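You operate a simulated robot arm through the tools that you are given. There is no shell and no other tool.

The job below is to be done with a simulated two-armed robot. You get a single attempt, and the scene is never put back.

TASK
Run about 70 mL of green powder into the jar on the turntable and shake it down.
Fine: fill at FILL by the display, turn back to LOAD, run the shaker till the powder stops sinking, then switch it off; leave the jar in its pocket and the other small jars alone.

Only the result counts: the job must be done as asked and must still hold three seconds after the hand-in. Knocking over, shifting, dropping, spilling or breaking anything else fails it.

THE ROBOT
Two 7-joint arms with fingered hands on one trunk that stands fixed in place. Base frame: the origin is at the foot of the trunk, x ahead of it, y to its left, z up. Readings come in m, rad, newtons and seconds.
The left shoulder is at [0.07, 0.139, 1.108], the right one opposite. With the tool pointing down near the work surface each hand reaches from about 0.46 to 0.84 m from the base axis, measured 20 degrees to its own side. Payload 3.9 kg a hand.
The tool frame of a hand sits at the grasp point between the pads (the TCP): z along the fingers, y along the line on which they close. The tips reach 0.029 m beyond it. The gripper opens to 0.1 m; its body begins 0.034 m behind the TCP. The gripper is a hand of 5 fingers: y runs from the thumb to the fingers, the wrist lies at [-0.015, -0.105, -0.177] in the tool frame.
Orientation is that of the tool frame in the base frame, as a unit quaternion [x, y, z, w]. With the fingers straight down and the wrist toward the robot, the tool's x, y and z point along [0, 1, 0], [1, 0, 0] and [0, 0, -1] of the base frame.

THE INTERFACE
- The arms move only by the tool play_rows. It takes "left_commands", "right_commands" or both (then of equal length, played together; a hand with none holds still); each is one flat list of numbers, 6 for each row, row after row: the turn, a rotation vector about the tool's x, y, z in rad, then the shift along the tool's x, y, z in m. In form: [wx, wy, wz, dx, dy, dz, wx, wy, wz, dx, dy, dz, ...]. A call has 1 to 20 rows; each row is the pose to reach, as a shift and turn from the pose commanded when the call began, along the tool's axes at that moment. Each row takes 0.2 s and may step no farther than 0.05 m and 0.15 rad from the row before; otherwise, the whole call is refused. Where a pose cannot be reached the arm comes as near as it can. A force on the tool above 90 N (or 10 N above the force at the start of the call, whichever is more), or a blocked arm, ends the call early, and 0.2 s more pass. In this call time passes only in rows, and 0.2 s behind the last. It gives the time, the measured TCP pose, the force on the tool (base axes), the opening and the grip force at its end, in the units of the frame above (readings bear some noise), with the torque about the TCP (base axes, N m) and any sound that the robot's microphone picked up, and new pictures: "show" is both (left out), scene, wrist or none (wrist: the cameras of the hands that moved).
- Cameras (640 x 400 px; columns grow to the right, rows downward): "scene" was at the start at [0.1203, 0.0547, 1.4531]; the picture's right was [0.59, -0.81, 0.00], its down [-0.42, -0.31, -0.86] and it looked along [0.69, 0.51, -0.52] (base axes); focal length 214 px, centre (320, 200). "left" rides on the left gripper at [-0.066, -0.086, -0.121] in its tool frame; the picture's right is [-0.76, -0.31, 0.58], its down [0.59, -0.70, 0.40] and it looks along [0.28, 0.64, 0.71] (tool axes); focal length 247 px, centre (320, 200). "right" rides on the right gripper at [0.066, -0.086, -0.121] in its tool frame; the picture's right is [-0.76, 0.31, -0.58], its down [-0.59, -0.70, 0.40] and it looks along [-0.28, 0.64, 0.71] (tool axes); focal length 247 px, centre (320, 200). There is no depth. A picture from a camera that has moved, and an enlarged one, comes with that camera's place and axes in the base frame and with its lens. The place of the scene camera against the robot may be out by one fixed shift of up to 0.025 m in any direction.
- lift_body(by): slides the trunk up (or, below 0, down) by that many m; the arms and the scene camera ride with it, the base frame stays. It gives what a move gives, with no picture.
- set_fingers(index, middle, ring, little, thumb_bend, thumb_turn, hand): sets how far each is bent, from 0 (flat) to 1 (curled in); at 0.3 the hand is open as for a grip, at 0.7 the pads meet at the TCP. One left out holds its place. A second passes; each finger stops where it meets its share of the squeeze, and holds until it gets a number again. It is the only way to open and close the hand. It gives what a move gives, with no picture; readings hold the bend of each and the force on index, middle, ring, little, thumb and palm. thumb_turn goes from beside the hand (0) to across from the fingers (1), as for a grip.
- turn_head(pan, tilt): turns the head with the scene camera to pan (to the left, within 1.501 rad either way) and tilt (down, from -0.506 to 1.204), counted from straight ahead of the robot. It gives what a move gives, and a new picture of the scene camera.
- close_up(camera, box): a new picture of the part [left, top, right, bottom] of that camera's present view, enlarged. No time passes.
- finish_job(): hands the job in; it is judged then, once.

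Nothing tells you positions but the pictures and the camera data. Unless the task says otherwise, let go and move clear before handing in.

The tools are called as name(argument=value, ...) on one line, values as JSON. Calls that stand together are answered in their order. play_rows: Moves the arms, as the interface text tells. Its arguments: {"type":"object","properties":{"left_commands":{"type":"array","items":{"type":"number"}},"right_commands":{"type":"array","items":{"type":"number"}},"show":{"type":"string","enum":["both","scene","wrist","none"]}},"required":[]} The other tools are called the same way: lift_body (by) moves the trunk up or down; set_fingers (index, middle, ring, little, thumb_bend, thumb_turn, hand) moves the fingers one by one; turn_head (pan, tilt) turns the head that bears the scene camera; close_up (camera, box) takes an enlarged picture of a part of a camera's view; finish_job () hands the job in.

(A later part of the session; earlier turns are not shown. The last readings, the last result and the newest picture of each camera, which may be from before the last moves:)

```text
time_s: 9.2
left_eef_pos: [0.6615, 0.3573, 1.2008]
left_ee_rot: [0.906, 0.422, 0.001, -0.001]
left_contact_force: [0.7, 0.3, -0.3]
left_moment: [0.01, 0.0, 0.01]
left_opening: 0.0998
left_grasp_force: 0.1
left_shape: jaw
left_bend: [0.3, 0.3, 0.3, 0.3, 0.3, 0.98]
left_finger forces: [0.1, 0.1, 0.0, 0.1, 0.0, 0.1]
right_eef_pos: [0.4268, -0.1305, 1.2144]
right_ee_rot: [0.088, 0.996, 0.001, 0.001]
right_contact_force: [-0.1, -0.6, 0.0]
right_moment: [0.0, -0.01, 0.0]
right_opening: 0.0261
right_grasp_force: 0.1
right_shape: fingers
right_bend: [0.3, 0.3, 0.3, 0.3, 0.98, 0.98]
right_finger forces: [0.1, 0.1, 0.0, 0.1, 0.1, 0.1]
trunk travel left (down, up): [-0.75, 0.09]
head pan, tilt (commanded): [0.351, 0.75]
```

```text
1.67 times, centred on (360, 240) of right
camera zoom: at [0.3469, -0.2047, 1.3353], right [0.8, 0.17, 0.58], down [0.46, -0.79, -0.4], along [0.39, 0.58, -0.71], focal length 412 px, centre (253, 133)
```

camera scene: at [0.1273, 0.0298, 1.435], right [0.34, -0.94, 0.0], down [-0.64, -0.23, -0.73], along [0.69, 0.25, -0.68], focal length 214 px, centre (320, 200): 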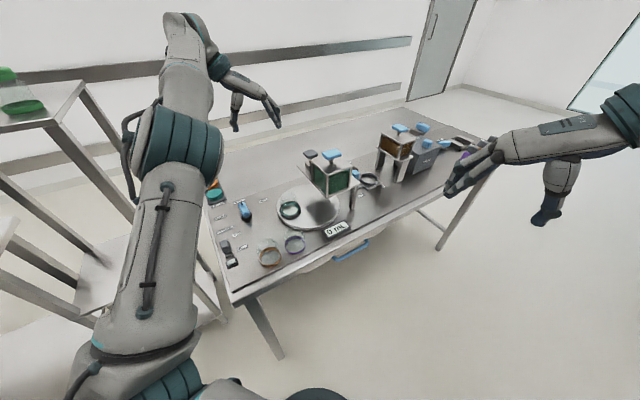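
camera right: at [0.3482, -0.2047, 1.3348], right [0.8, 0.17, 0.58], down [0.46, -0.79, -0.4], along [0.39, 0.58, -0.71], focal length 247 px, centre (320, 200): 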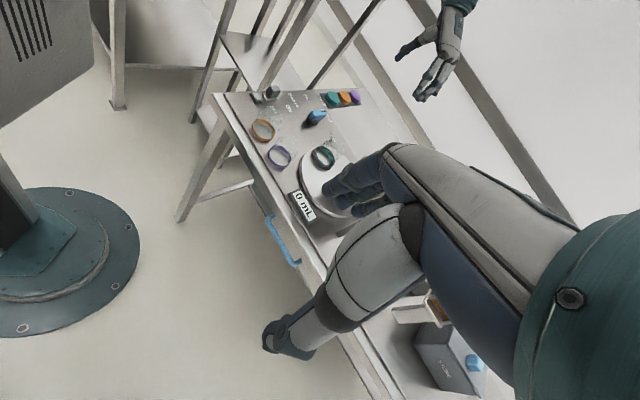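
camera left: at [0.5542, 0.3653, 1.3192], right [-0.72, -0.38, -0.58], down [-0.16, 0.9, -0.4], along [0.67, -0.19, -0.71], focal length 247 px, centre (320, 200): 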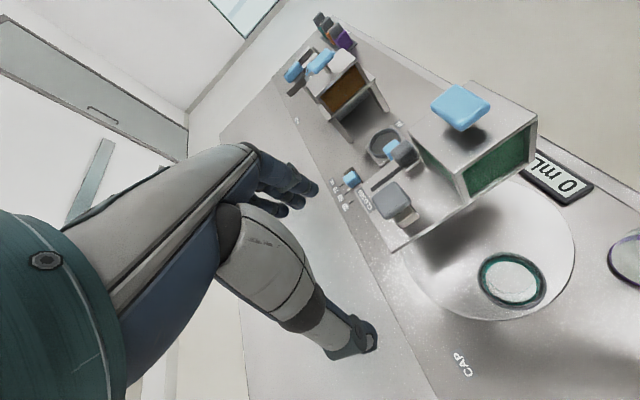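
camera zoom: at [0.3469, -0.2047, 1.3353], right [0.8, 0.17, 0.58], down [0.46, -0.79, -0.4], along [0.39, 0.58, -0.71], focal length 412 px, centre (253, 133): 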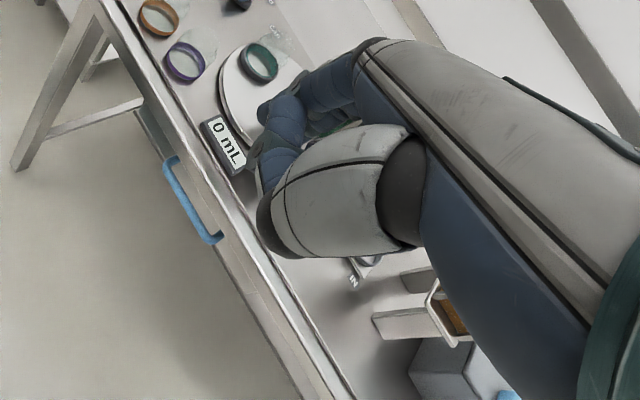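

With the thumb folded it sits above the fingertips. I'll curl the other three fingers so only the index sticks out as a stylus, and raise the trunk for better reach.

set_fingers(hand="right", middle=1.0, ring=1.0, little=1.0, thumb_bend=0.8)

lift_body(by=0.08)

close_up(camera="scene", box=[430, 80, 640, 240])

close_up(camera="right", box=[240, 100, 480, 300])

```text
time_s: 10.2
left_eef_pos: [0.6611, 0.3582, 1.2]
left_ee_rot: [0.907, 0.422, 0.001, -0.001]
left_contact_force: [-0.2, -0.5, 0.8]
left_moment: [0.0, -0.02, -0.01]
left_opening: 0.1
left_grasp_force: 0.0
left_shape: jaw
left_bend: [0.3, 0.3, 0.3, 0.3, 0.3, 0.98]
left_finger forces: [0.1, 0.0, 0.1, 0.0, 0.0, 0.1]
right_eef_pos: [0.4276, -0.1309, 1.2149]
right_ee_rot: [0.089, 0.996, 0.001, 0.001]
right_contact_force: [0.4, 0.1, -0.8]
right_moment: [0.02, 0.01, 0.01]
right_opening: 0.0318
right_grasp_force: 0.0
right_shape: fingers
right_bend: [0.3, 1.0, 1.0, 1.0, 0.8, 0.98]
right_finger forces: [0.0, 0.1, 0.0, 0.0, 0.0, 0.0]
trunk travel left (down, up): [-0.75, 0.09]
head pan, tilt (commanded): [0.351, 0.75]
```

```text
time_s: 11.4
left_eef_pos: [0.6608, 0.3581, 1.2787]
left_ee_rot: [0.907, 0.422, 0.0, -0.001]
left_contact_force: [0.5, -0.1, 0.2]
left_moment: [0.02, 0.02, 0.0]
left_opening: 0.1
left_grasp_force: 0.1
left_shape: jaw
left_bend: [0.3, 0.3, 0.3, 0.3, 0.3, 0.98]
left_finger forces: [0.0, 0.0, 0.0, 0.0, 0.0, 0.1]
right_eef_pos: [0.4279, -0.13, 1.2948]
right_ee_rot: [0.088, 0.996, 0.0, 0.001]
right_contact_force: [-0.1, -0.5, 0.8]
right_moment: [0.01, 0.03, -0.01]
right_opening: 0.0318
right_grasp_force: 0.0
right_shape: fingers
right_bend: [0.3, 1.0, 1.0, 1.0, 0.8, 0.98]
right_finger forces: [0.0, 0.1, 0.1, 0.0, 0.0, 0.0]
trunk travel left (down, up): [-0.83, 0.01]
head pan, tilt (commanded): [0.351, 0.75]
```

```text
2.50 times, centred on (535, 160) of scene
camera zoom: at [0.1258, 0.0299, 1.5151], right [0.34, -0.94, 0.0], down [-0.64, -0.23, -0.73], along [0.69, 0.25, -0.68], focal length 536 px, centre (-218, 300)
```

zoom: 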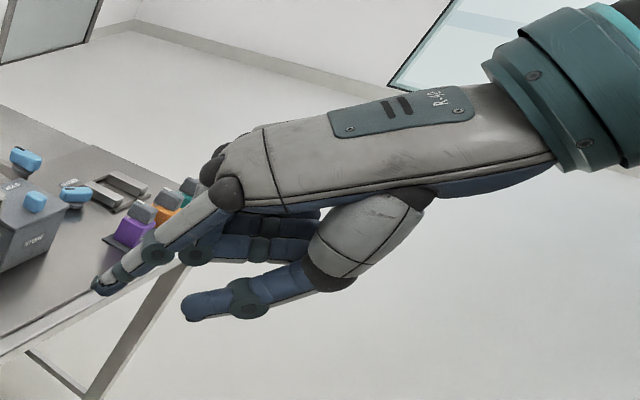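

```text
2.00 times, centred on (360, 200) of right
camera zoom: at [0.347, -0.2048, 1.4152], right [0.8, 0.17, 0.58], down [0.46, -0.79, -0.4], along [0.39, 0.58, -0.71], focal length 494 px, centre (240, 200)
```

zoom: 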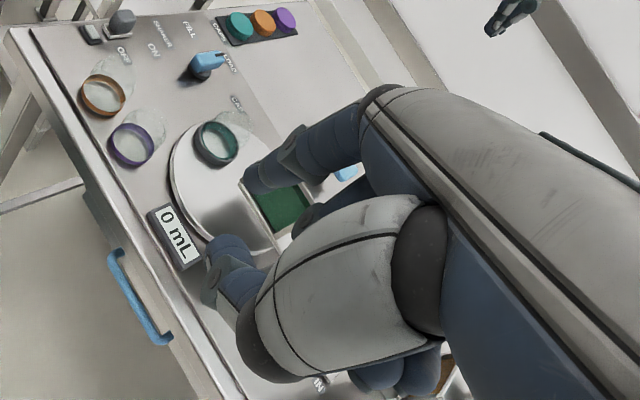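

Only the index extends now; its tip is about 6 cm ahead of the TCP. The folded thumb would brush the hopper, so I'll swing it back flat and check.

set_fingers(hand="right", thumb_bend=0.0)

close_up(camera="scene", box=[430, 80, 640, 240])

close_up(camera="right", box=[200, 100, 480, 340])

```text
time_s: 12.4
left_eef_pos: [0.6604, 0.357, 1.2806]
left_ee_rot: [0.907, 0.422, 0.001, -0.001]
left_contact_force: [-0.3, -0.3, 0.3]
left_moment: [-0.02, 0.02, 0.0]
left_opening: 0.0997
left_grasp_force: 0.1
left_shape: jaw
left_bend: [0.3, 0.3, 0.3, 0.3, 0.3, 0.98]
left_finger forces: [0.1, 0.1, 0.1, 0.1, 0.0, 0.0]
right_eef_pos: [0.4278, -0.1308, 1.2945]
right_ee_rot: [0.087, 0.996, 0.0, 0.001]
right_contact_force: [0.5, 0.1, 0.4]
right_moment: [-0.01, 0.03, -0.01]
right_opening: 0.1081
right_grasp_force: 0.1
right_shape: fingers
right_bend: [0.3, 1.0, 1.0, 1.0, 0.0, 0.98]
right_finger forces: [0.0, 0.0, 0.0, 0.0, 0.0, 0.1]
trunk travel left (down, up): [-0.83, 0.01]
head pan, tilt (commanded): [0.351, 0.75]
```

```text
2.50 times, centred on (535, 160) of scene
camera zoom: at [0.1255, 0.0299, 1.5151], right [0.34, -0.94, 0.0], down [-0.64, -0.23, -0.73], along [0.69, 0.25, -0.68], focal length 536 px, centre (-218, 300)
```

zoom: 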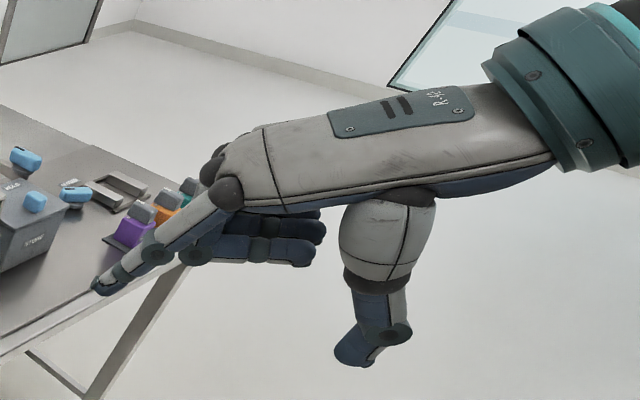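

```text
1.67 times, centred on (340, 220) of right
camera zoom: at [0.3468, -0.2047, 1.4153], right [0.8, 0.17, 0.58], down [0.46, -0.79, -0.4], along [0.39, 0.58, -0.71], focal length 412 px, centre (287, 167)
```

zoom: 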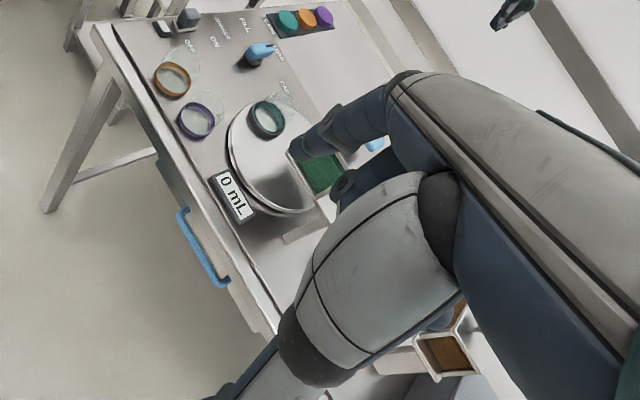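

The index is ready as a pusher with the thumb hanging behind. I'll bring the right hand above the gate slider's front side (index tip near (0.70, 0.15), about 13 cm above the plate) and check with all cameras.

play_rows(right_commands=[0, 0, 0.0582, -0.0219, 0.0301, 0.0161, 0, 0, 0.1164, -0.0439, 0.0603, 0.0321, 0, 0, 0.1745, -0.0658, 0.0904, 0.0482, 0, 0, 0.2327, -0.0878, 0.1205, 0.0642, 0, 0, 0.2909, -0.1097, 0.1507, 0.0803, 0, 0, 0.3491, -0.1317, 0.1808, 0.0963, 0, 0, 0.4073, -0.1536, 0.2109, 0.1124, 0, 0, 0.4654, -0.1756, 0.2411, 0.1284, 0, 0, 0.5236, -0.1975, 0.2712, 0.1445], show="both")

close_up(camera="left", box=[320, 60, 520, 220])

close_up(camera="scene", box=[270, 120, 430, 240])

```text
time_s: 14.4
left_eef_pos: [0.6623, 0.3601, 1.2783]
left_ee_rot: [0.906, 0.422, 0.0, 0.0]
left_contact_force: [1.0, 0.8, -0.4]
left_moment: [-0.05, 0.01, -0.02]
left_opening: 0.1
left_grasp_force: 0.1
left_shape: jaw
left_bend: [0.3, 0.3, 0.3, 0.3, 0.3, 0.98]
left_finger forces: [0.1, 0.1, 0.0, 0.0, 0.0, 0.1]
right_eef_pos: [0.6691, 0.1038, 1.1512]
right_ee_rot: [0.343, 0.939, 0.001, 0.0]
right_contact_force: [0.4, 0.2, -0.2]
right_moment: [-0.01, 0.03, 0.03]
right_opening: 0.1083
right_grasp_force: 0.0
right_shape: fingers
right_bend: [0.3, 1.0, 1.0, 1.0, 0.0, 0.98]
right_finger forces: [0.0, 0.0, 0.0, 0.1, 0.0, 0.0]
trunk travel left (down, up): [-0.83, 0.01]
head pan, tilt (commanded): [0.351, 0.75]
camera scene: at [0.1275, 0.0319, 1.5149], right [0.34, -0.94, 0.0], down [-0.64, -0.24, -0.73], along [0.69, 0.25, -0.68], focal length 214 px, centre (320, 200)
camera right: at [0.5636, 0.0792, 1.2723], right [0.78, -0.25, 0.58], down [0.0, -0.92, -0.4], along [0.63, 0.31, -0.71], focal length 247 px, centre (320, 200)
```

scene: 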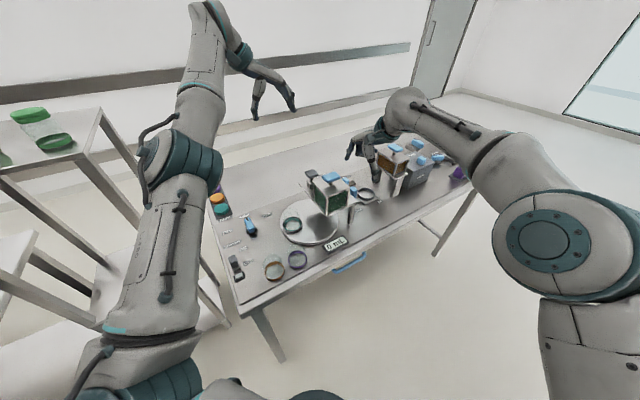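
right: 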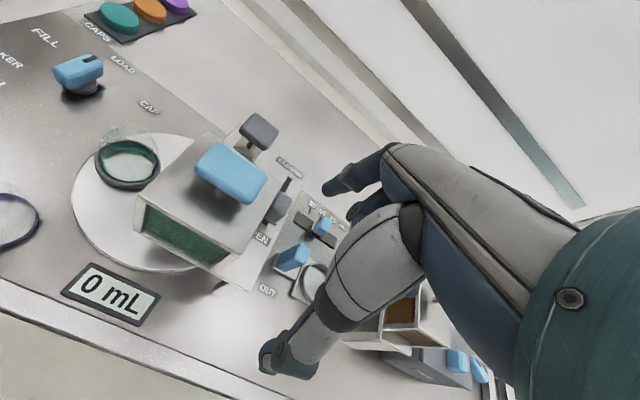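

```text
2.50 times, centred on (420, 140) of left
camera zoom: at [0.5557, 0.3656, 1.3985], right [-0.72, -0.38, -0.58], down [-0.16, 0.9, -0.4], along [0.67, -0.2, -0.71], focal length 617 px, centre (70, 350)
```

zoom: 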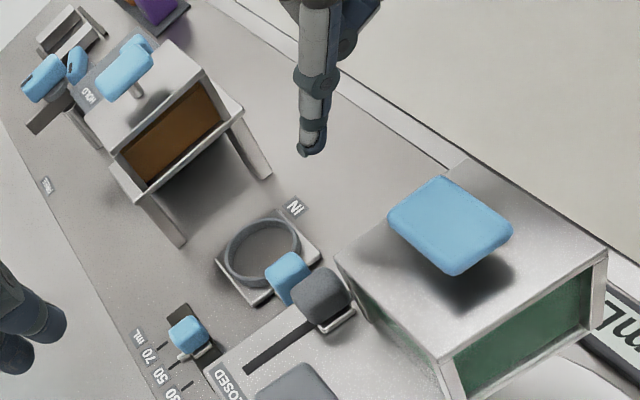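

```text
3.33 times, centred on (350, 180) of scene
camera zoom: at [0.1275, 0.0319, 1.5149], right [0.34, -0.94, 0.0], down [-0.64, -0.24, -0.73], along [0.69, 0.25, -0.68], focal length 715 px, centre (220, 267)
```

zoom: 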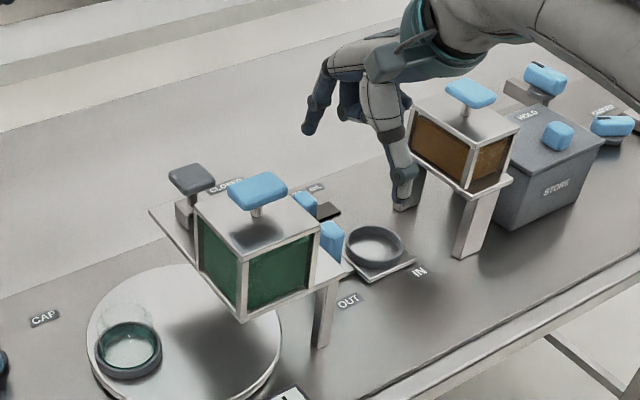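

My position estimates agree between cameras to within a few millimetres. The index tip hovers in front of the slider line; I'll check the slider from this closer right-hand view.

close_up(camera="right", box=[220, 140, 340, 260])

close_up(camera="left", box=[380, 140, 470, 220])

```text
3.33 times, centred on (280, 200) of right
camera zoom: at [0.5636, 0.0792, 1.2723], right [0.78, -0.25, 0.58], down [0.0, -0.92, -0.4], along [0.63, 0.31, -0.71], focal length 823 px, centre (453, 200)
```

zoom: 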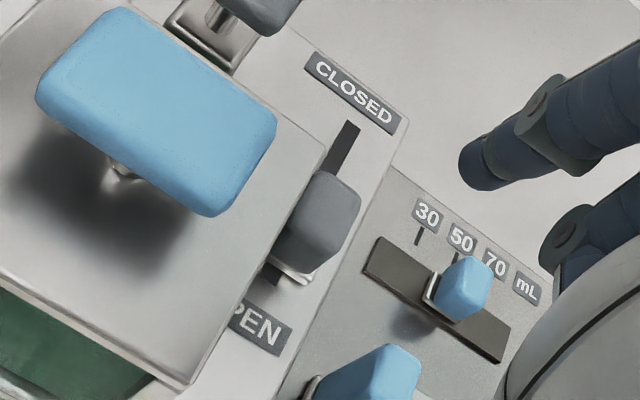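

```text
5.00 times, centred on (425, 180) of left
camera zoom: at [0.5557, 0.3656, 1.3985], right [-0.72, -0.38, -0.58], down [-0.16, 0.9, -0.4], along [0.67, -0.2, -0.71], focal length 1235 px, centre (-205, 300)
```

zoom: 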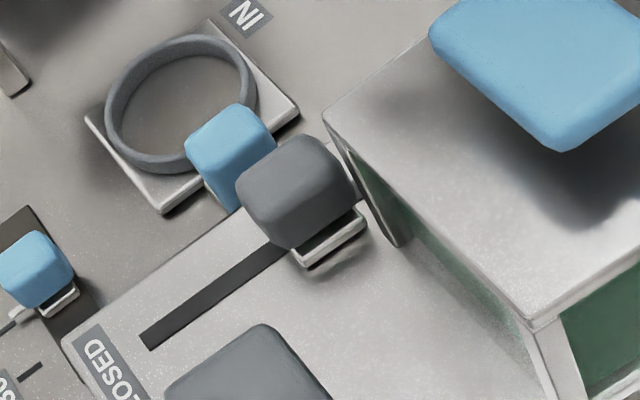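

The slider stands close to the OPEN end; the slot runs along direction (0.62, 0.78) and the hopper's side is 2 cm left of it. I'll lower the index in front of the slider, slightly right of the slot line.

play_rows(right_commands=[0, 0, 0, -0.002, 0, 0.03, 0, 0, 0, -0.004, 0, 0.06, 0, 0, 0, -0.004, 0, 0.09, 0, 0, 0, -0.004, 0, 0.112], show="both")

close_up(camera="left", box=[370, 80, 490, 220])

close_up(camera="right", box=[200, 120, 360, 280])

```text
time_s: 15.4
left_eef_pos: [0.6618, 0.3585, 1.2795]
left_ee_rot: [0.907, 0.422, 0.001, -0.001]
left_contact_force: [0.4, -0.7, 0.3]
left_moment: [0.01, -0.04, 0.03]
left_opening: 0.0998
left_grasp_force: 0.0
left_shape: jaw
left_bend: [0.3, 0.3, 0.3, 0.3, 0.3, 0.98]
left_finger forces: [0.0, 0.0, 0.0, 0.0, 0.0, 0.0]
right_eef_pos: [0.6724, 0.1009, 1.0397]
right_ee_rot: [0.343, 0.939, 0.001, 0.001]
right_contact_force: [-0.4, -0.3, 0.4]
right_moment: [0.04, -0.02, 0.01]
right_opening: 0.108
right_grasp_force: 0.1
right_shape: fingers
right_bend: [0.3, 1.0, 1.0, 1.0, 0.0, 0.98]
right_finger forces: [0.0, 0.1, 0.0, 0.0, 0.0, 0.0]
trunk travel left (down, up): [-0.83, 0.01]
head pan, tilt (commanded): [0.351, 0.75]
camera scene: at [0.1262, 0.0301, 1.5151], right [0.34, -0.94, 0.0], down [-0.64, -0.23, -0.73], along [0.69, 0.25, -0.68], focal length 214 px, centre (320, 200)
camera right: at [0.5661, 0.0758, 1.161], right [0.78, -0.25, 0.58], down [0.0, -0.92, -0.4], along [0.63, 0.31, -0.71], focal length 247 px, centre (320, 200)
```

scene: 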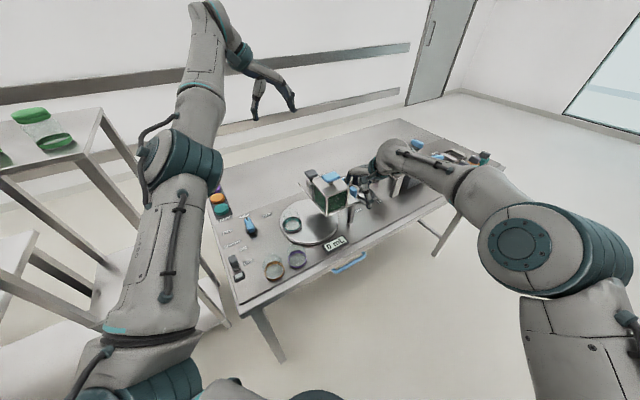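
right: 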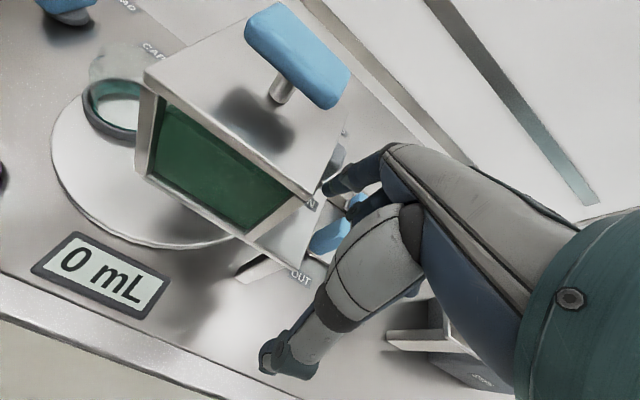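

```text
2.86 times, centred on (430, 150) of left
camera zoom: at [0.5545, 0.3639, 1.3996], right [-0.72, -0.38, -0.58], down [-0.16, 0.9, -0.4], along [0.67, -0.19, -0.71], focal length 706 px, centre (6, 343)
```

zoom: 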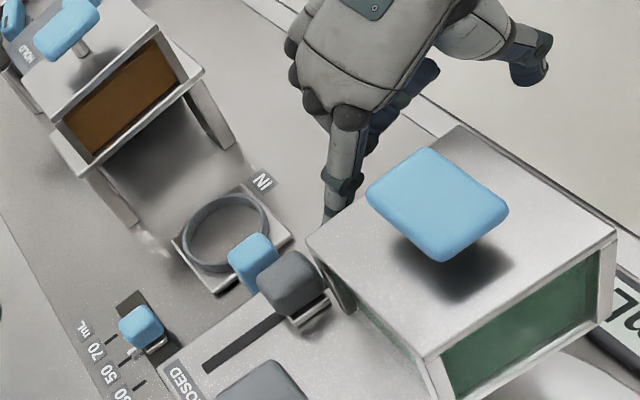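

```text
2.50 times, centred on (280, 200) of right
camera zoom: at [0.5661, 0.0758, 1.161], right [0.78, -0.25, 0.58], down [0.0, -0.92, -0.4], along [0.63, 0.31, -0.71], focal length 617 px, centre (420, 200)
```

zoom: 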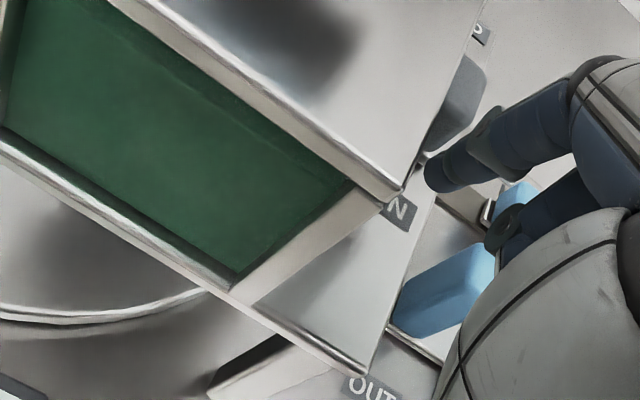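

The index is down in front of the slider with good clearance to the hopper. I'll push gently along the slot for 3 cm and watch.

play_rows(right_commands=[0, 0, 0, 0.0002, 0.0075, 0, 0, 0, 0, 0.0004, 0.015, 0, 0, 0, 0, 0.0006, 0.0225, 0, 0, 0, 0, 0.0008, 0.03, 0], show="wrist")

close_up(camera="left", box=[370, 80, 490, 220])

```text
time_s: 16.4
left_eef_pos: [0.6624, 0.36, 1.2785]
left_ee_rot: [0.907, 0.422, 0.001, -0.001]
left_contact_force: [0.5, -1.1, 0.3]
left_moment: [-0.01, -0.02, 0.04]
left_opening: 0.0996
left_grasp_force: 0.0
left_shape: jaw
left_bend: [0.3, 0.3, 0.3, 0.3, 0.3, 0.98]
left_finger forces: [0.0, 0.0, 0.1, 0.0, 0.0, 0.0]
right_eef_pos: [0.6897, 0.1244, 1.0382]
right_ee_rot: [0.343, 0.939, 0.0, 0.0]
right_contact_force: [0.2, 0.2, 0.5]
right_moment: [0.0, -0.03, 0.0]
right_opening: 0.1075
right_grasp_force: 0.3
right_shape: fingers
right_bend: [0.3, 1.0, 1.0, 1.0, 0.0, 0.98]
right_finger forces: [0.4, 0.1, 0.0, 0.0, 0.1, 0.0]
trunk travel left (down, up): [-0.83, 0.01]
head pan, tilt (commanded): [0.351, 0.75]
camera right: at [0.5836, 0.0992, 1.1595], right [0.78, -0.25, 0.58], down [0.0, -0.92, -0.4], along [0.63, 0.31, -0.71], focal length 247 px, centre (320, 200)
```

right: 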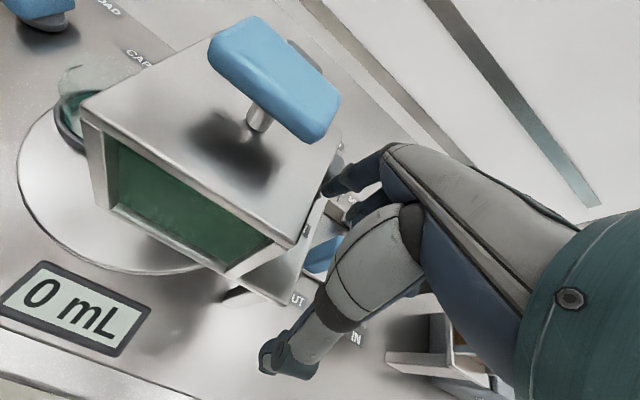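

```text
2.86 times, centred on (430, 150) of left
camera zoom: at [0.5544, 0.3642, 1.3995], right [-0.72, -0.38, -0.58], down [-0.16, 0.9, -0.4], along [0.67, -0.19, -0.71], focal length 706 px, centre (6, 343)
```

zoom: 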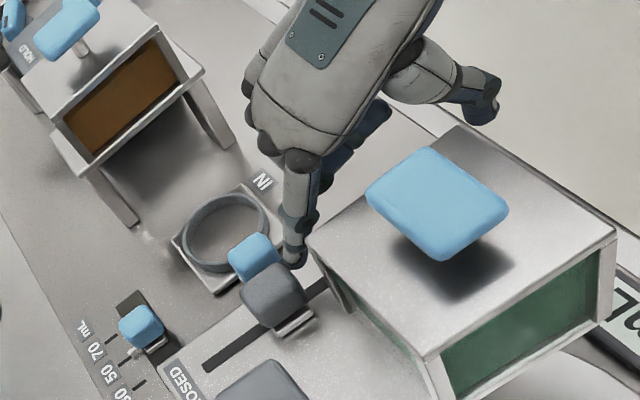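

The slider moves easily with the index (0.4 N). I'll continue pushing toward CLOSED.

play_rows(right_commands=[0, 0, 0, 0.0002, 0.007, 0, 0, 0, 0, 0.0003, 0.014, 0, 0, 0, 0, 0.0005, 0.021, 0, 0, 0, 0, 0.0007, 0.028, 0], show="wrist")

close_up(camera="left", box=[370, 80, 490, 220])

```text
time_s: 17.4
left_eef_pos: [0.6601, 0.3586, 1.2788]
left_ee_rot: [0.907, 0.422, 0.001, -0.001]
left_contact_force: [0.1, 0.3, -0.1]
left_moment: [0.01, 0.02, -0.03]
left_opening: 0.0999
left_grasp_force: 0.1
left_shape: jaw
left_bend: [0.3, 0.3, 0.3, 0.3, 0.3, 0.98]
left_finger forces: [0.0, 0.0, 0.0, 0.0, 0.1, 0.1]
right_eef_pos: [0.6968, 0.1405, 1.0376]
right_ee_rot: [0.343, 0.94, 0.001, 0.0]
right_contact_force: [0.4, -0.1, -0.1]
right_moment: [-0.02, -0.05, 0.02]
right_opening: 0.1073
right_grasp_force: 0.1
right_shape: fingers
right_bend: [0.3, 1.0, 1.0, 1.0, 0.0, 0.98]
right_finger forces: [0.4, 0.0, 0.1, 0.0, 0.0, 0.0]
right hand out of reach, approached as far as the arm can: row 3, 4
trunk travel left (down, up): [-0.83, 0.01]
head pan, tilt (commanded): [0.351, 0.75]
camera right: at [0.5908, 0.1166, 1.1581], right [0.78, -0.25, 0.58], down [0.0, -0.92, -0.4], along [0.63, 0.31, -0.71], focal length 247 px, centre (320, 200)
```

right: 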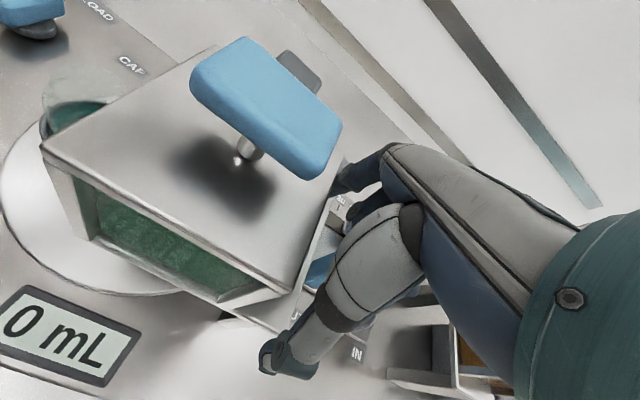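

```text
2.86 times, centred on (430, 150) of left
camera zoom: at [0.5539, 0.3641, 1.3998], right [-0.72, -0.38, -0.58], down [-0.16, 0.9, -0.4], along [0.67, -0.19, -0.71], focal length 706 px, centre (6, 343)
```

zoom: 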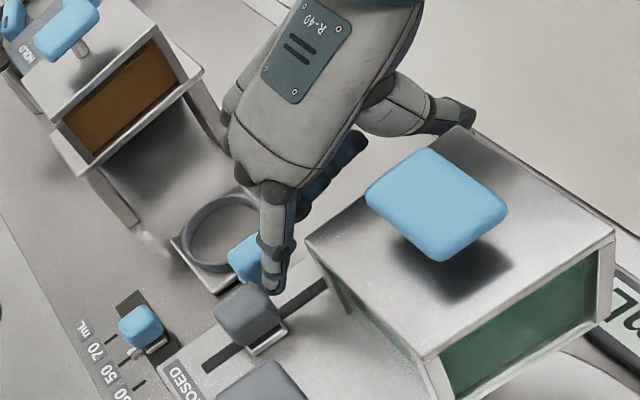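

The slider has moved about two thirds of the way, but the arm ran out of reach. I'll back off and rise a little, fold the thumb in, and then tilt the hand forward for extra reach to finish closing.

play_rows(right_commands=[0, 0, 0, 0, -0.015, 0, 0, 0, 0, -0.004, -0.015, -0.025, 0, 0, 0, -0.004, -0.015, -0.05], show="none")

set_fingers(hand="right", thumb_bend=0.9)

close_up(camera="left", box=[370, 80, 490, 220])

close_up(camera="right", box=[200, 100, 440, 340])

```text
time_s: 18.2
left_eef_pos: [0.6616, 0.3583, 1.2802]
left_ee_rot: [0.907, 0.422, 0.0, 0.0]
left_contact_force: [0.6, 0.0, 0.9]
left_moment: [-0.02, 0.0, -0.02]
left_opening: 0.0999
left_grasp_force: 0.1
left_shape: jaw
left_bend: [0.3, 0.3, 0.3, 0.3, 0.3, 0.98]
left_finger forces: [0.0, 0.0, 0.0, 0.0, 0.0, 0.0]
right_eef_pos: [0.6905, 0.1251, 1.087]
right_ee_rot: [0.342, 0.94, 0.001, 0.0]
right_contact_force: [-0.6, 0.0, -0.1]
right_moment: [0.02, -0.03, 0.0]
right_opening: 0.1077
right_grasp_force: 0.1
right_shape: fingers
right_bend: [0.3, 1.0, 1.0, 1.0, 0.0, 0.98]
right_finger forces: [0.0, 0.0, 0.0, 0.1, 0.0, 0.1]
trunk travel left (down, up): [-0.83, 0.01]
head pan, tilt (commanded): [0.351, 0.75]
```

```text
time_s: 19.2
left_eef_pos: [0.6597, 0.3588, 1.2796]
left_ee_rot: [0.907, 0.422, 0.001, -0.001]
left_contact_force: [0.2, 0.4, -0.4]
left_moment: [0.02, 0.02, 0.02]
left_opening: 0.0998
left_grasp_force: 0.0
left_shape: jaw
left_bend: [0.3, 0.3, 0.3, 0.3, 0.3, 0.98]
left_finger forces: [0.1, 0.1, 0.0, 0.0, 0.0, 0.0]
right_eef_pos: [0.6899, 0.1245, 1.0864]
right_ee_rot: [0.342, 0.94, 0.001, 0.001]
right_contact_force: [-0.5, -0.4, 0.7]
right_moment: [0.0, -0.02, 0.01]
right_opening: 0.0234
right_grasp_force: 0.0
right_shape: fingers
right_bend: [0.3, 1.0, 1.0, 1.0, 0.9, 0.97]
right_finger forces: [0.0, 0.0, 0.0, 0.0, 0.0, 0.1]
trunk travel left (down, up): [-0.83, 0.01]
head pan, tilt (commanded): [0.351, 0.75]
```

```text
2.86 times, centred on (430, 150) of left
camera zoom: at [0.554, 0.3639, 1.3998], right [-0.72, -0.38, -0.58], down [-0.16, 0.9, -0.4], along [0.67, -0.19, -0.71], focal length 706 px, centre (6, 343)
```

zoom: 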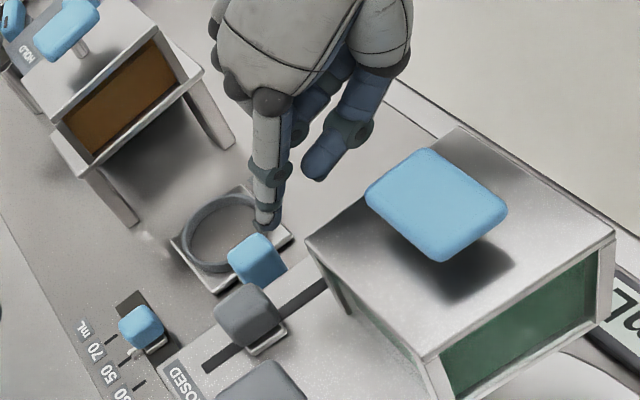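

```text
1.67 times, centred on (320, 220) of right
camera zoom: at [0.5836, 0.1001, 1.207], right [0.78, -0.25, 0.58], down [0.0, -0.92, -0.4], along [0.63, 0.31, -0.71], focal length 412 px, centre (320, 167)
```

zoom: 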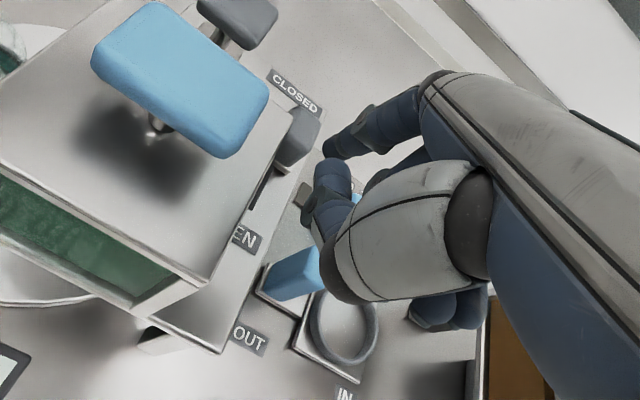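

The thumb is folded and the slider still has roughly 1.5–2 cm to go. I'll tilt the hand forward by 12° and lower the index in front of the slider again.

play_rows(right_commands=[-0.07, 0, 0, -0.001, 0, 0.02, -0.14, 0, 0, -0.002, 0.0003, 0.04, -0.21, 0, 0, -0.0025, 0.0006, 0.0607], show="wrist")

close_up(camera="left", box=[370, 80, 490, 220])

close_up(camera="right", box=[200, 100, 440, 340])

```text
time_s: 20.0
left_eef_pos: [0.6615, 0.3574, 1.2798]
left_ee_rot: [0.907, 0.422, 0.001, -0.002]
left_contact_force: [0.1, -0.6, 0.4]
left_moment: [0.01, 0.02, -0.04]
left_opening: 0.0998
left_grasp_force: 0.0
left_shape: jaw
left_bend: [0.3, 0.3, 0.3, 0.3, 0.3, 0.98]
left_finger forces: [0.0, 0.1, 0.0, 0.0, 0.0, 0.0]
right_eef_pos: [0.6928, 0.12, 1.0271]
right_ee_rot: [0.341, 0.934, 0.101, 0.037]
right_contact_force: [0.0, -0.2, 0.0]
right_moment: [0.02, -0.01, 0.01]
right_opening: 0.0234
right_grasp_force: 0.1
right_shape: fingers
right_bend: [0.3, 1.0, 1.0, 1.0, 0.9, 0.97]
right_finger forces: [0.0, 0.0, 0.0, 0.0, 0.0, 0.0]
trunk travel left (down, up): [-0.83, 0.01]
head pan, tilt (commanded): [0.351, 0.75]
camera right: at [0.5718, 0.0778, 1.1266], right [0.69, -0.35, 0.63], down [0.06, -0.84, -0.54], along [0.72, 0.41, -0.56], focal length 247 px, centre (320, 200)
```

right: 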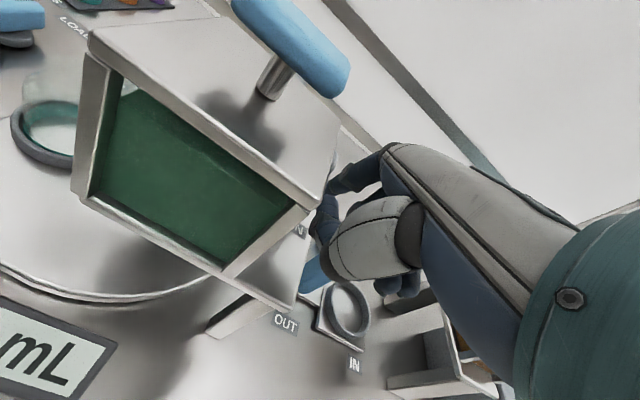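

```text
2.86 times, centred on (430, 150) of left
camera zoom: at [0.5546, 0.3631, 1.3998], right [-0.72, -0.38, -0.58], down [-0.16, 0.9, -0.4], along [0.67, -0.19, -0.71], focal length 706 px, centre (6, 343)
```

zoom: 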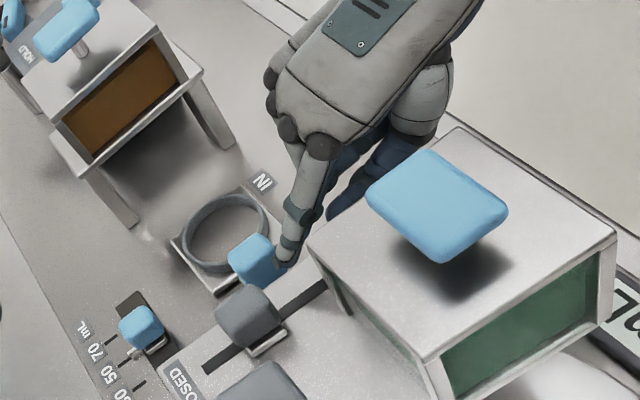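

```text
1.67 times, centred on (320, 220) of right
camera zoom: at [0.5718, 0.0778, 1.1266], right [0.69, -0.35, 0.63], down [0.06, -0.84, -0.54], along [0.72, 0.41, -0.56], focal length 412 px, centre (320, 167)
```

zoom: 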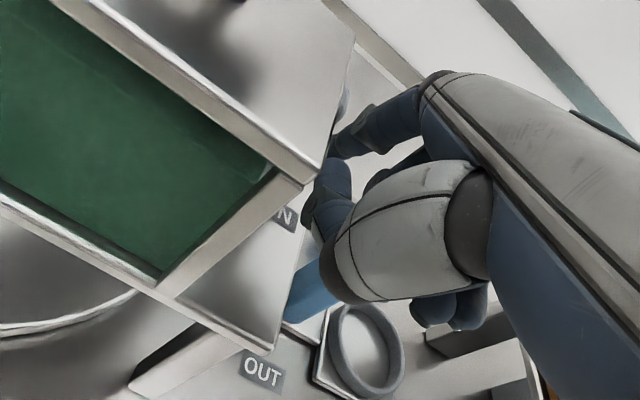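

The index is in front of the slider again. I'll push 3 cm along the slot with the tilted hand.

play_rows(right_commands=[0, 0, 0, 0.0002, 0.0073, 0.0016, 0, 0, 0, 0.0004, 0.0147, 0.0031, 0, 0, 0, 0.0006, 0.022, 0.0047, 0, 0, 0, 0.0007, 0.0293, 0.0062], show="none")

close_up(camera="left", box=[370, 80, 490, 220])

```text
time_s: 21.0
left_eef_pos: [0.6602, 0.3588, 1.2793]
left_ee_rot: [0.906, 0.422, 0.001, -0.001]
left_contact_force: [-0.7, -0.5, 0.3]
left_moment: [-0.01, 0.02, 0.05]
left_opening: 0.0998
left_grasp_force: 0.0
left_shape: jaw
left_bend: [0.3, 0.3, 0.3, 0.3, 0.3, 0.98]
left_finger forces: [0.1, 0.1, 0.1, 0.0, 0.0, 0.0]
right_eef_pos: [0.7117, 0.1473, 1.027]
right_ee_rot: [0.341, 0.934, 0.099, 0.036]
right_contact_force: [-0.8, 0.4, 0.6]
right_moment: [0.0, -0.02, -0.01]
right_opening: 0.0232
right_grasp_force: 0.0
right_shape: fingers
right_bend: [0.3, 1.0, 1.0, 1.0, 0.9, 0.97]
right_finger forces: [0.0, 0.0, 0.0, 0.0, 0.0, 0.0]
trunk travel left (down, up): [-0.83, 0.01]
head pan, tilt (commanded): [0.351, 0.75]
```

```text
2.86 times, centred on (430, 150) of left
camera zoom: at [0.5543, 0.3643, 1.3996], right [-0.72, -0.38, -0.58], down [-0.16, 0.9, -0.4], along [0.67, -0.19, -0.71], focal length 706 px, centre (6, 343)
```

zoom: 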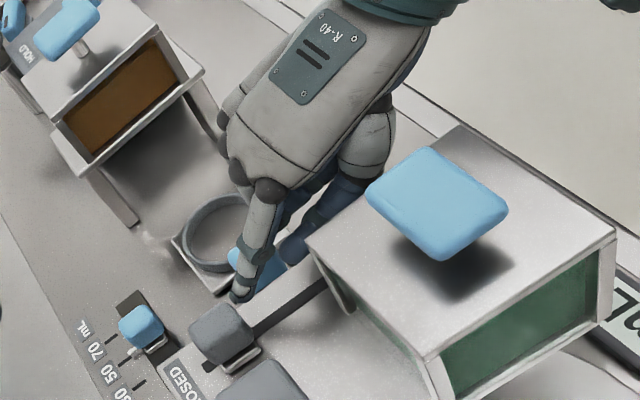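

The slider is now almost at the CLOSED end. I'll push a little more to bring it to its stop.

play_rows(right_commands=[0, 0, 0, 0.0001, 0.004, 0.0008, 0, 0, 0, 0.0002, 0.0078, 0.0017, 0, 0, 0, 0.0003, 0.0117, 0.0025], show="none")

close_up(camera="left", box=[370, 80, 490, 220])

```text
time_s: 21.8
left_eef_pos: [0.6595, 0.3566, 1.2796]
left_ee_rot: [0.907, 0.422, 0.002, -0.002]
left_contact_force: [0.0, -0.1, 1.0]
left_moment: [-0.02, 0.0, 0.0]
left_opening: 0.0998
left_grasp_force: 0.1
left_shape: jaw
left_bend: [0.3, 0.3, 0.3, 0.3, 0.3, 0.98]
left_finger forces: [0.0, 0.0, 0.1, 0.0, 0.0, 0.0]
right_eef_pos: [0.7171, 0.1557, 1.0279]
right_ee_rot: [0.342, 0.934, 0.1, 0.037]
right_contact_force: [-4.1, -5.4, 1.4]
right_moment: [0.07, 0.03, 0.06]
right_opening: 0.0185
right_grasp_force: 3.2
right_shape: fingers
right_bend: [0.35, 1.0, 1.0, 1.0, 0.9, 0.97]
right_finger forces: [6.5, 0.1, 0.0, 0.0, 0.0, 0.0]
trunk travel left (down, up): [-0.83, 0.01]
head pan, tilt (commanded): [0.351, 0.75]
```

```text
2.86 times, centred on (430, 150) of left
camera zoom: at [0.5527, 0.3623, 1.4009], right [-0.72, -0.38, -0.58], down [-0.16, 0.9, -0.4], along [0.67, -0.19, -0.71], focal length 706 px, centre (6, 343)
```

zoom: 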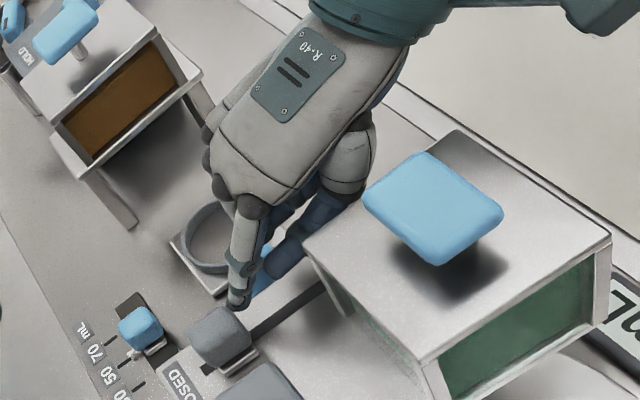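

The gate is against its CLOSED stop (6.5 N on the index). I'll back the right index off 6 cm along the slot so it waits in front, ready to close later, and then bring the left hand to the selector.

play_rows(right_commands=[0, 0, 0, 0, -0.0196, -0.0042, 0, 0, 0, 0, -0.0391, -0.0083, 0, 0, 0, -0.001, -0.0587, -0.0125], show="scene")

close_up(camera="left", box=[370, 80, 490, 220])

close_up(camera="left", box=[400, 200, 640, 400])

```text
time_s: 22.6
left_eef_pos: [0.6596, 0.3575, 1.2804]
left_ee_rot: [0.907, 0.421, 0.001, -0.001]
left_contact_force: [0.2, 0.9, 0.0]
left_moment: [-0.03, -0.01, 0.0]
left_opening: 0.0998
left_grasp_force: 0.0
left_shape: jaw
left_bend: [0.3, 0.3, 0.3, 0.3, 0.3, 0.98]
left_finger forces: [0.0, 0.1, 0.0, 0.0, 0.1, 0.1]
right_eef_pos: [0.681, 0.1111, 1.027]
right_ee_rot: [0.34, 0.934, 0.099, 0.037]
right_contact_force: [-0.1, 1.2, -0.2]
right_moment: [0.02, 0.0, 0.0]
right_opening: 0.0232
right_grasp_force: 0.1
right_shape: fingers
right_bend: [0.3, 1.0, 1.0, 1.0, 0.9, 0.97]
right_finger forces: [0.0, 0.1, 0.1, 0.0, 0.0, 0.0]
trunk travel left (down, up): [-0.83, 0.01]
head pan, tilt (commanded): [0.351, 0.75]
camera scene: at [0.1254, 0.0294, 1.5151], right [0.34, -0.94, 0.0], down [-0.64, -0.23, -0.73], along [0.69, 0.25, -0.68], focal length 214 px, centre (320, 200)
```

scene: 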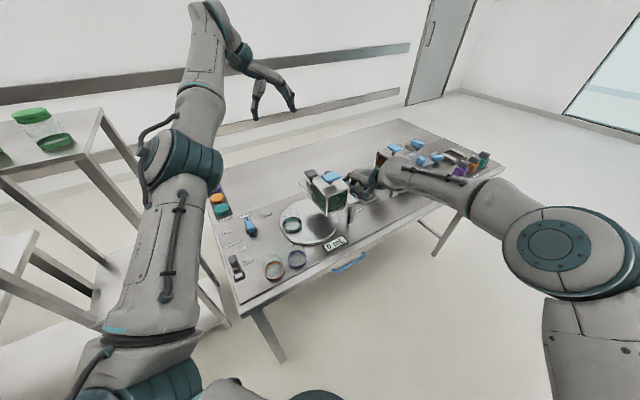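

```text
2.86 times, centred on (430, 150) of left
camera zoom: at [0.5537, 0.3632, 1.4001], right [-0.72, -0.38, -0.58], down [-0.16, 0.9, -0.4], along [0.67, -0.19, -0.71], focal length 706 px, centre (6, 343)
```

zoom: 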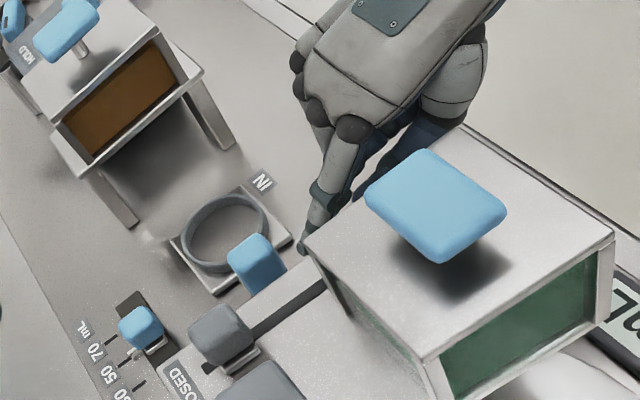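

```text
2.00 times, centred on (520, 300) of left
camera zoom: at [0.5537, 0.3632, 1.4001], right [-0.72, -0.38, -0.58], down [-0.16, 0.9, -0.4], along [0.67, -0.19, -0.71], focal length 494 px, centre (-80, 0)
```

zoom: 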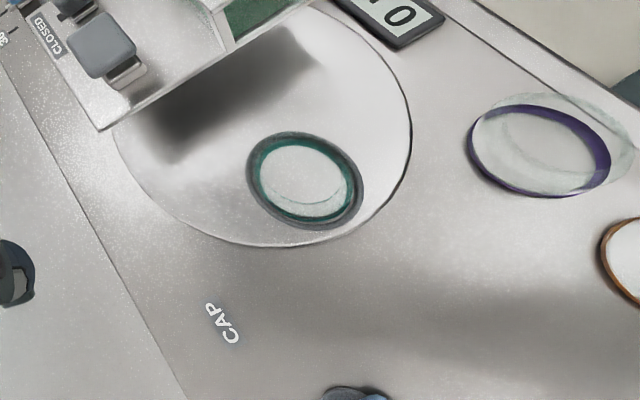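

The slider stands at CLOSED and the display reads 0 mL. Now I'll bring the left hand over the blue selector knob at about (0.52, 0.448), its fingers straddling the bar.

play_rows(left_commands=[0, 0, -0.005, -0.003, -0.0236, 0.0372, 0, 0, -0.01, -0.006, -0.0471, 0.0744, 0, 0, -0.015, -0.009, -0.0707, 0.1116, 0, 0, -0.02, -0.0119, -0.0943, 0.1488, 0, 0, -0.025, -0.0149, -0.1179, 0.186, 0, 0, -0.03, -0.0179, -0.1414, 0.2232, 0, 0, -0.03, -0.0209, -0.165, 0.2604], show="both")

close_up(camera="scene", box=[200, 170, 320, 290])

```text
time_s: 24.2
left_eef_pos: [0.6245, 0.5312, 1.0215]
left_ee_rot: [0.9, 0.435, 0.0, 0.0]
left_contact_force: [0.6, -0.2, -0.3]
left_moment: [-0.03, 0.0, 0.02]
left_opening: 0.1001
left_grasp_force: 0.1
left_shape: jaw
left_bend: [0.3, 0.3, 0.3, 0.3, 0.3, 0.98]
left_finger forces: [0.0, 0.0, 0.0, 0.1, 0.0, 0.0]
left hand out of reach, approached as far as the arm can: row 1, 2, 3, 4, 5, 6, 7
right_eef_pos: [0.682, 0.1128, 1.0269]
right_ee_rot: [0.34, 0.935, 0.099, 0.037]
right_contact_force: [0.0, -0.2, 0.1]
right_moment: [0.01, -0.01, 0.03]
right_opening: 0.0232
right_grasp_force: 0.1
right_shape: fingers
right_bend: [0.3, 1.0, 1.0, 1.0, 0.9, 0.97]
right_finger forces: [0.0, 0.1, 0.0, 0.0, 0.1, 0.0]
trunk travel left (down, up): [-0.83, 0.01]
head pan, tilt (commanded): [0.351, 0.75]
camera scene: at [0.1255, 0.0322, 1.5151], right [0.34, -0.94, 0.0], down [-0.64, -0.24, -0.73], along [0.69, 0.25, -0.68], focal length 214 px, centre (320, 200)
camera left: at [0.5184, 0.5351, 1.1422], right [-0.71, -0.4, -0.58], down [-0.18, 0.9, -0.4], along [0.68, -0.18, -0.71], focal length 247 px, centre (320, 200)
```

scene: 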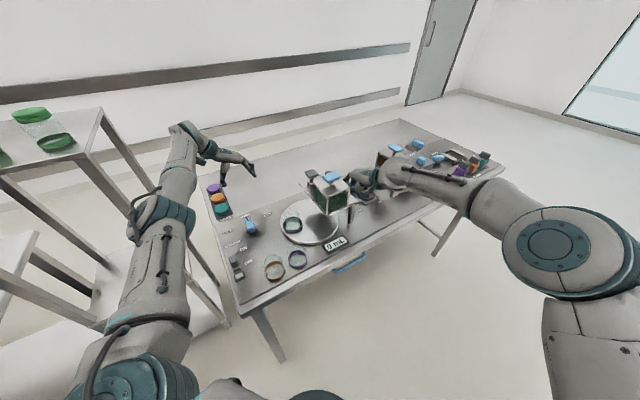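
left: 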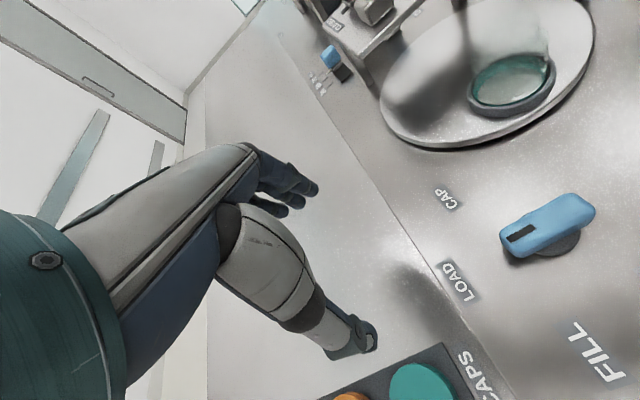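

```text
3.33 times, centred on (260, 230) of scene
camera zoom: at [0.1255, 0.0322, 1.5151], right [0.34, -0.94, 0.0], down [-0.64, -0.24, -0.73], along [0.69, 0.25, -0.68], focal length 715 px, centre (520, 100)
```

zoom: 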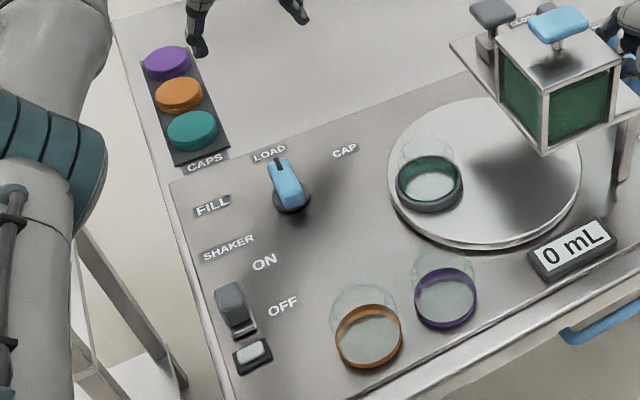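

The left arm could not take that sideways-pointing pose near the knob, and the selector is untouched. I'll instead use the left index as a stylus with a natural hand direction, pushing the knob's end around sideways; first I set the fingers and move to a pose above its right side.

set_fingers(hand="left", index=0.3, middle=1.0, ring=1.0, little=1.0, thumb_bend=0.0)

play_rows(left_commands=[0, 0, -0.1333, -0.0173, -0.0019, -0.01, 0, 0, -0.2666, -0.0345, -0.0039, -0.01, 0, 0, -0.3999, -0.0518, -0.0058, -0.01, 0, 0, -0.5332, -0.069, -0.0077, -0.01, 0, 0, -0.6665, -0.0863, -0.0097, -0.01, 0, 0, -0.7998, -0.1035, -0.0116, -0.01, 0, 0, -0.9331, -0.1208, -0.0135, -0.01, 0, 0, -1.0664, -0.138, -0.0154, -0.01, 0, 0, -1.1997, -0.1553, -0.0174, -0.01, 0, 0, -1.333, -0.1725, -0.0193, -0.01], show="both")

```text
time_s: 25.2
left_eef_pos: [0.6249, 0.5312, 1.0234]
left_ee_rot: [0.9, 0.435, 0.0, -0.001]
left_contact_force: [-0.3, 0.1, -0.1]
left_moment: [0.01, 0.01, -0.02]
left_opening: 0.1082
left_grasp_force: 0.0
left_shape: fingers
left_bend: [0.3, 1.0, 1.0, 1.0, 0.0, 0.98]
left_finger forces: [0.0, 0.1, 0.0, 0.1, 0.1, 0.0]
right_eef_pos: [0.6801, 0.1098, 1.0276]
right_ee_rot: [0.34, 0.934, 0.1, 0.036]
right_contact_force: [0.2, 0.0, 0.3]
right_moment: [0.0, -0.01, 0.0]
right_opening: 0.0237
right_grasp_force: 0.0
right_shape: fingers
right_bend: [0.3, 1.0, 1.0, 1.0, 0.9, 0.97]
right_finger forces: [0.0, 0.0, 0.0, 0.0, 0.0, 0.0]
trunk travel left (down, up): [-0.83, 0.01]
head pan, tilt (commanded): [0.351, 0.75]
```

```text
time_s: 27.4
left_eef_pos: [0.7241, 0.526, 1.0402]
left_ee_rot: [0.451, 0.892, -0.022, 0.017]
left_contact_force: [-2.7, 4.6, 0.4]
left_moment: [-0.21, -0.14, -0.06]
left_opening: 0.1081
left_grasp_force: 0.0
left_shape: fingers
left_bend: [0.3, 1.0, 1.0, 1.0, 0.0, 0.98]
left_finger forces: [0.0, 0.1, 0.1, 0.0, 0.1, 0.0]
left hand out of reach, approached as far as the arm can: row 1, 2, 3, 4, 5, 6, 7, 8, 9, 10
right_eef_pos: [0.6789, 0.1129, 1.0278]
right_ee_rot: [0.34, 0.935, 0.097, 0.037]
right_contact_force: [-0.2, -0.3, -0.3]
right_moment: [-0.04, -0.04, -0.02]
right_opening: 0.0232
right_grasp_force: 0.0
right_shape: fingers
right_bend: [0.3, 1.0, 1.0, 1.0, 0.9, 0.97]
right_finger forces: [0.0, 0.0, 0.0, 0.0, 0.1, 0.0]
trunk travel left (down, up): [-0.83, 0.01]
head pan, tilt (commanded): [0.351, 0.75]
camera scene: at [0.1226, 0.0326, 1.5154], right [0.34, -0.94, 0.0], down [-0.64, -0.24, -0.73], along [0.69, 0.25, -0.68], focal length 214 px, centre (320, 200)
camera left: at [0.6941, 0.4304, 1.1661], right [0.21, -0.82, -0.53], down [-0.91, 0.04, -0.41], along [0.36, 0.57, -0.74], focal length 247 px, centre (320, 200)
```

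scene: 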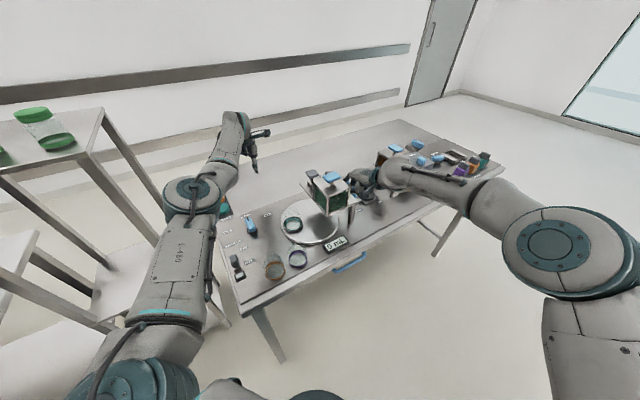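
left: 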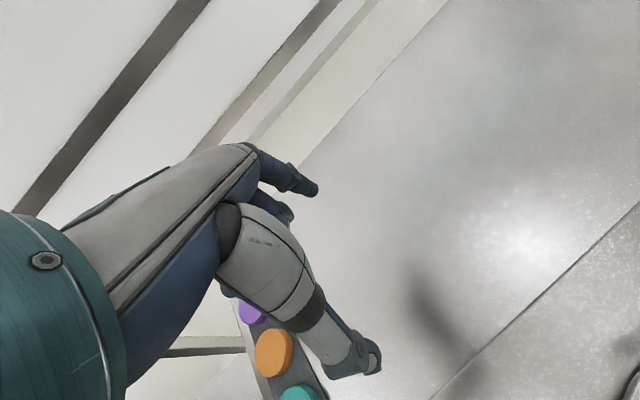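

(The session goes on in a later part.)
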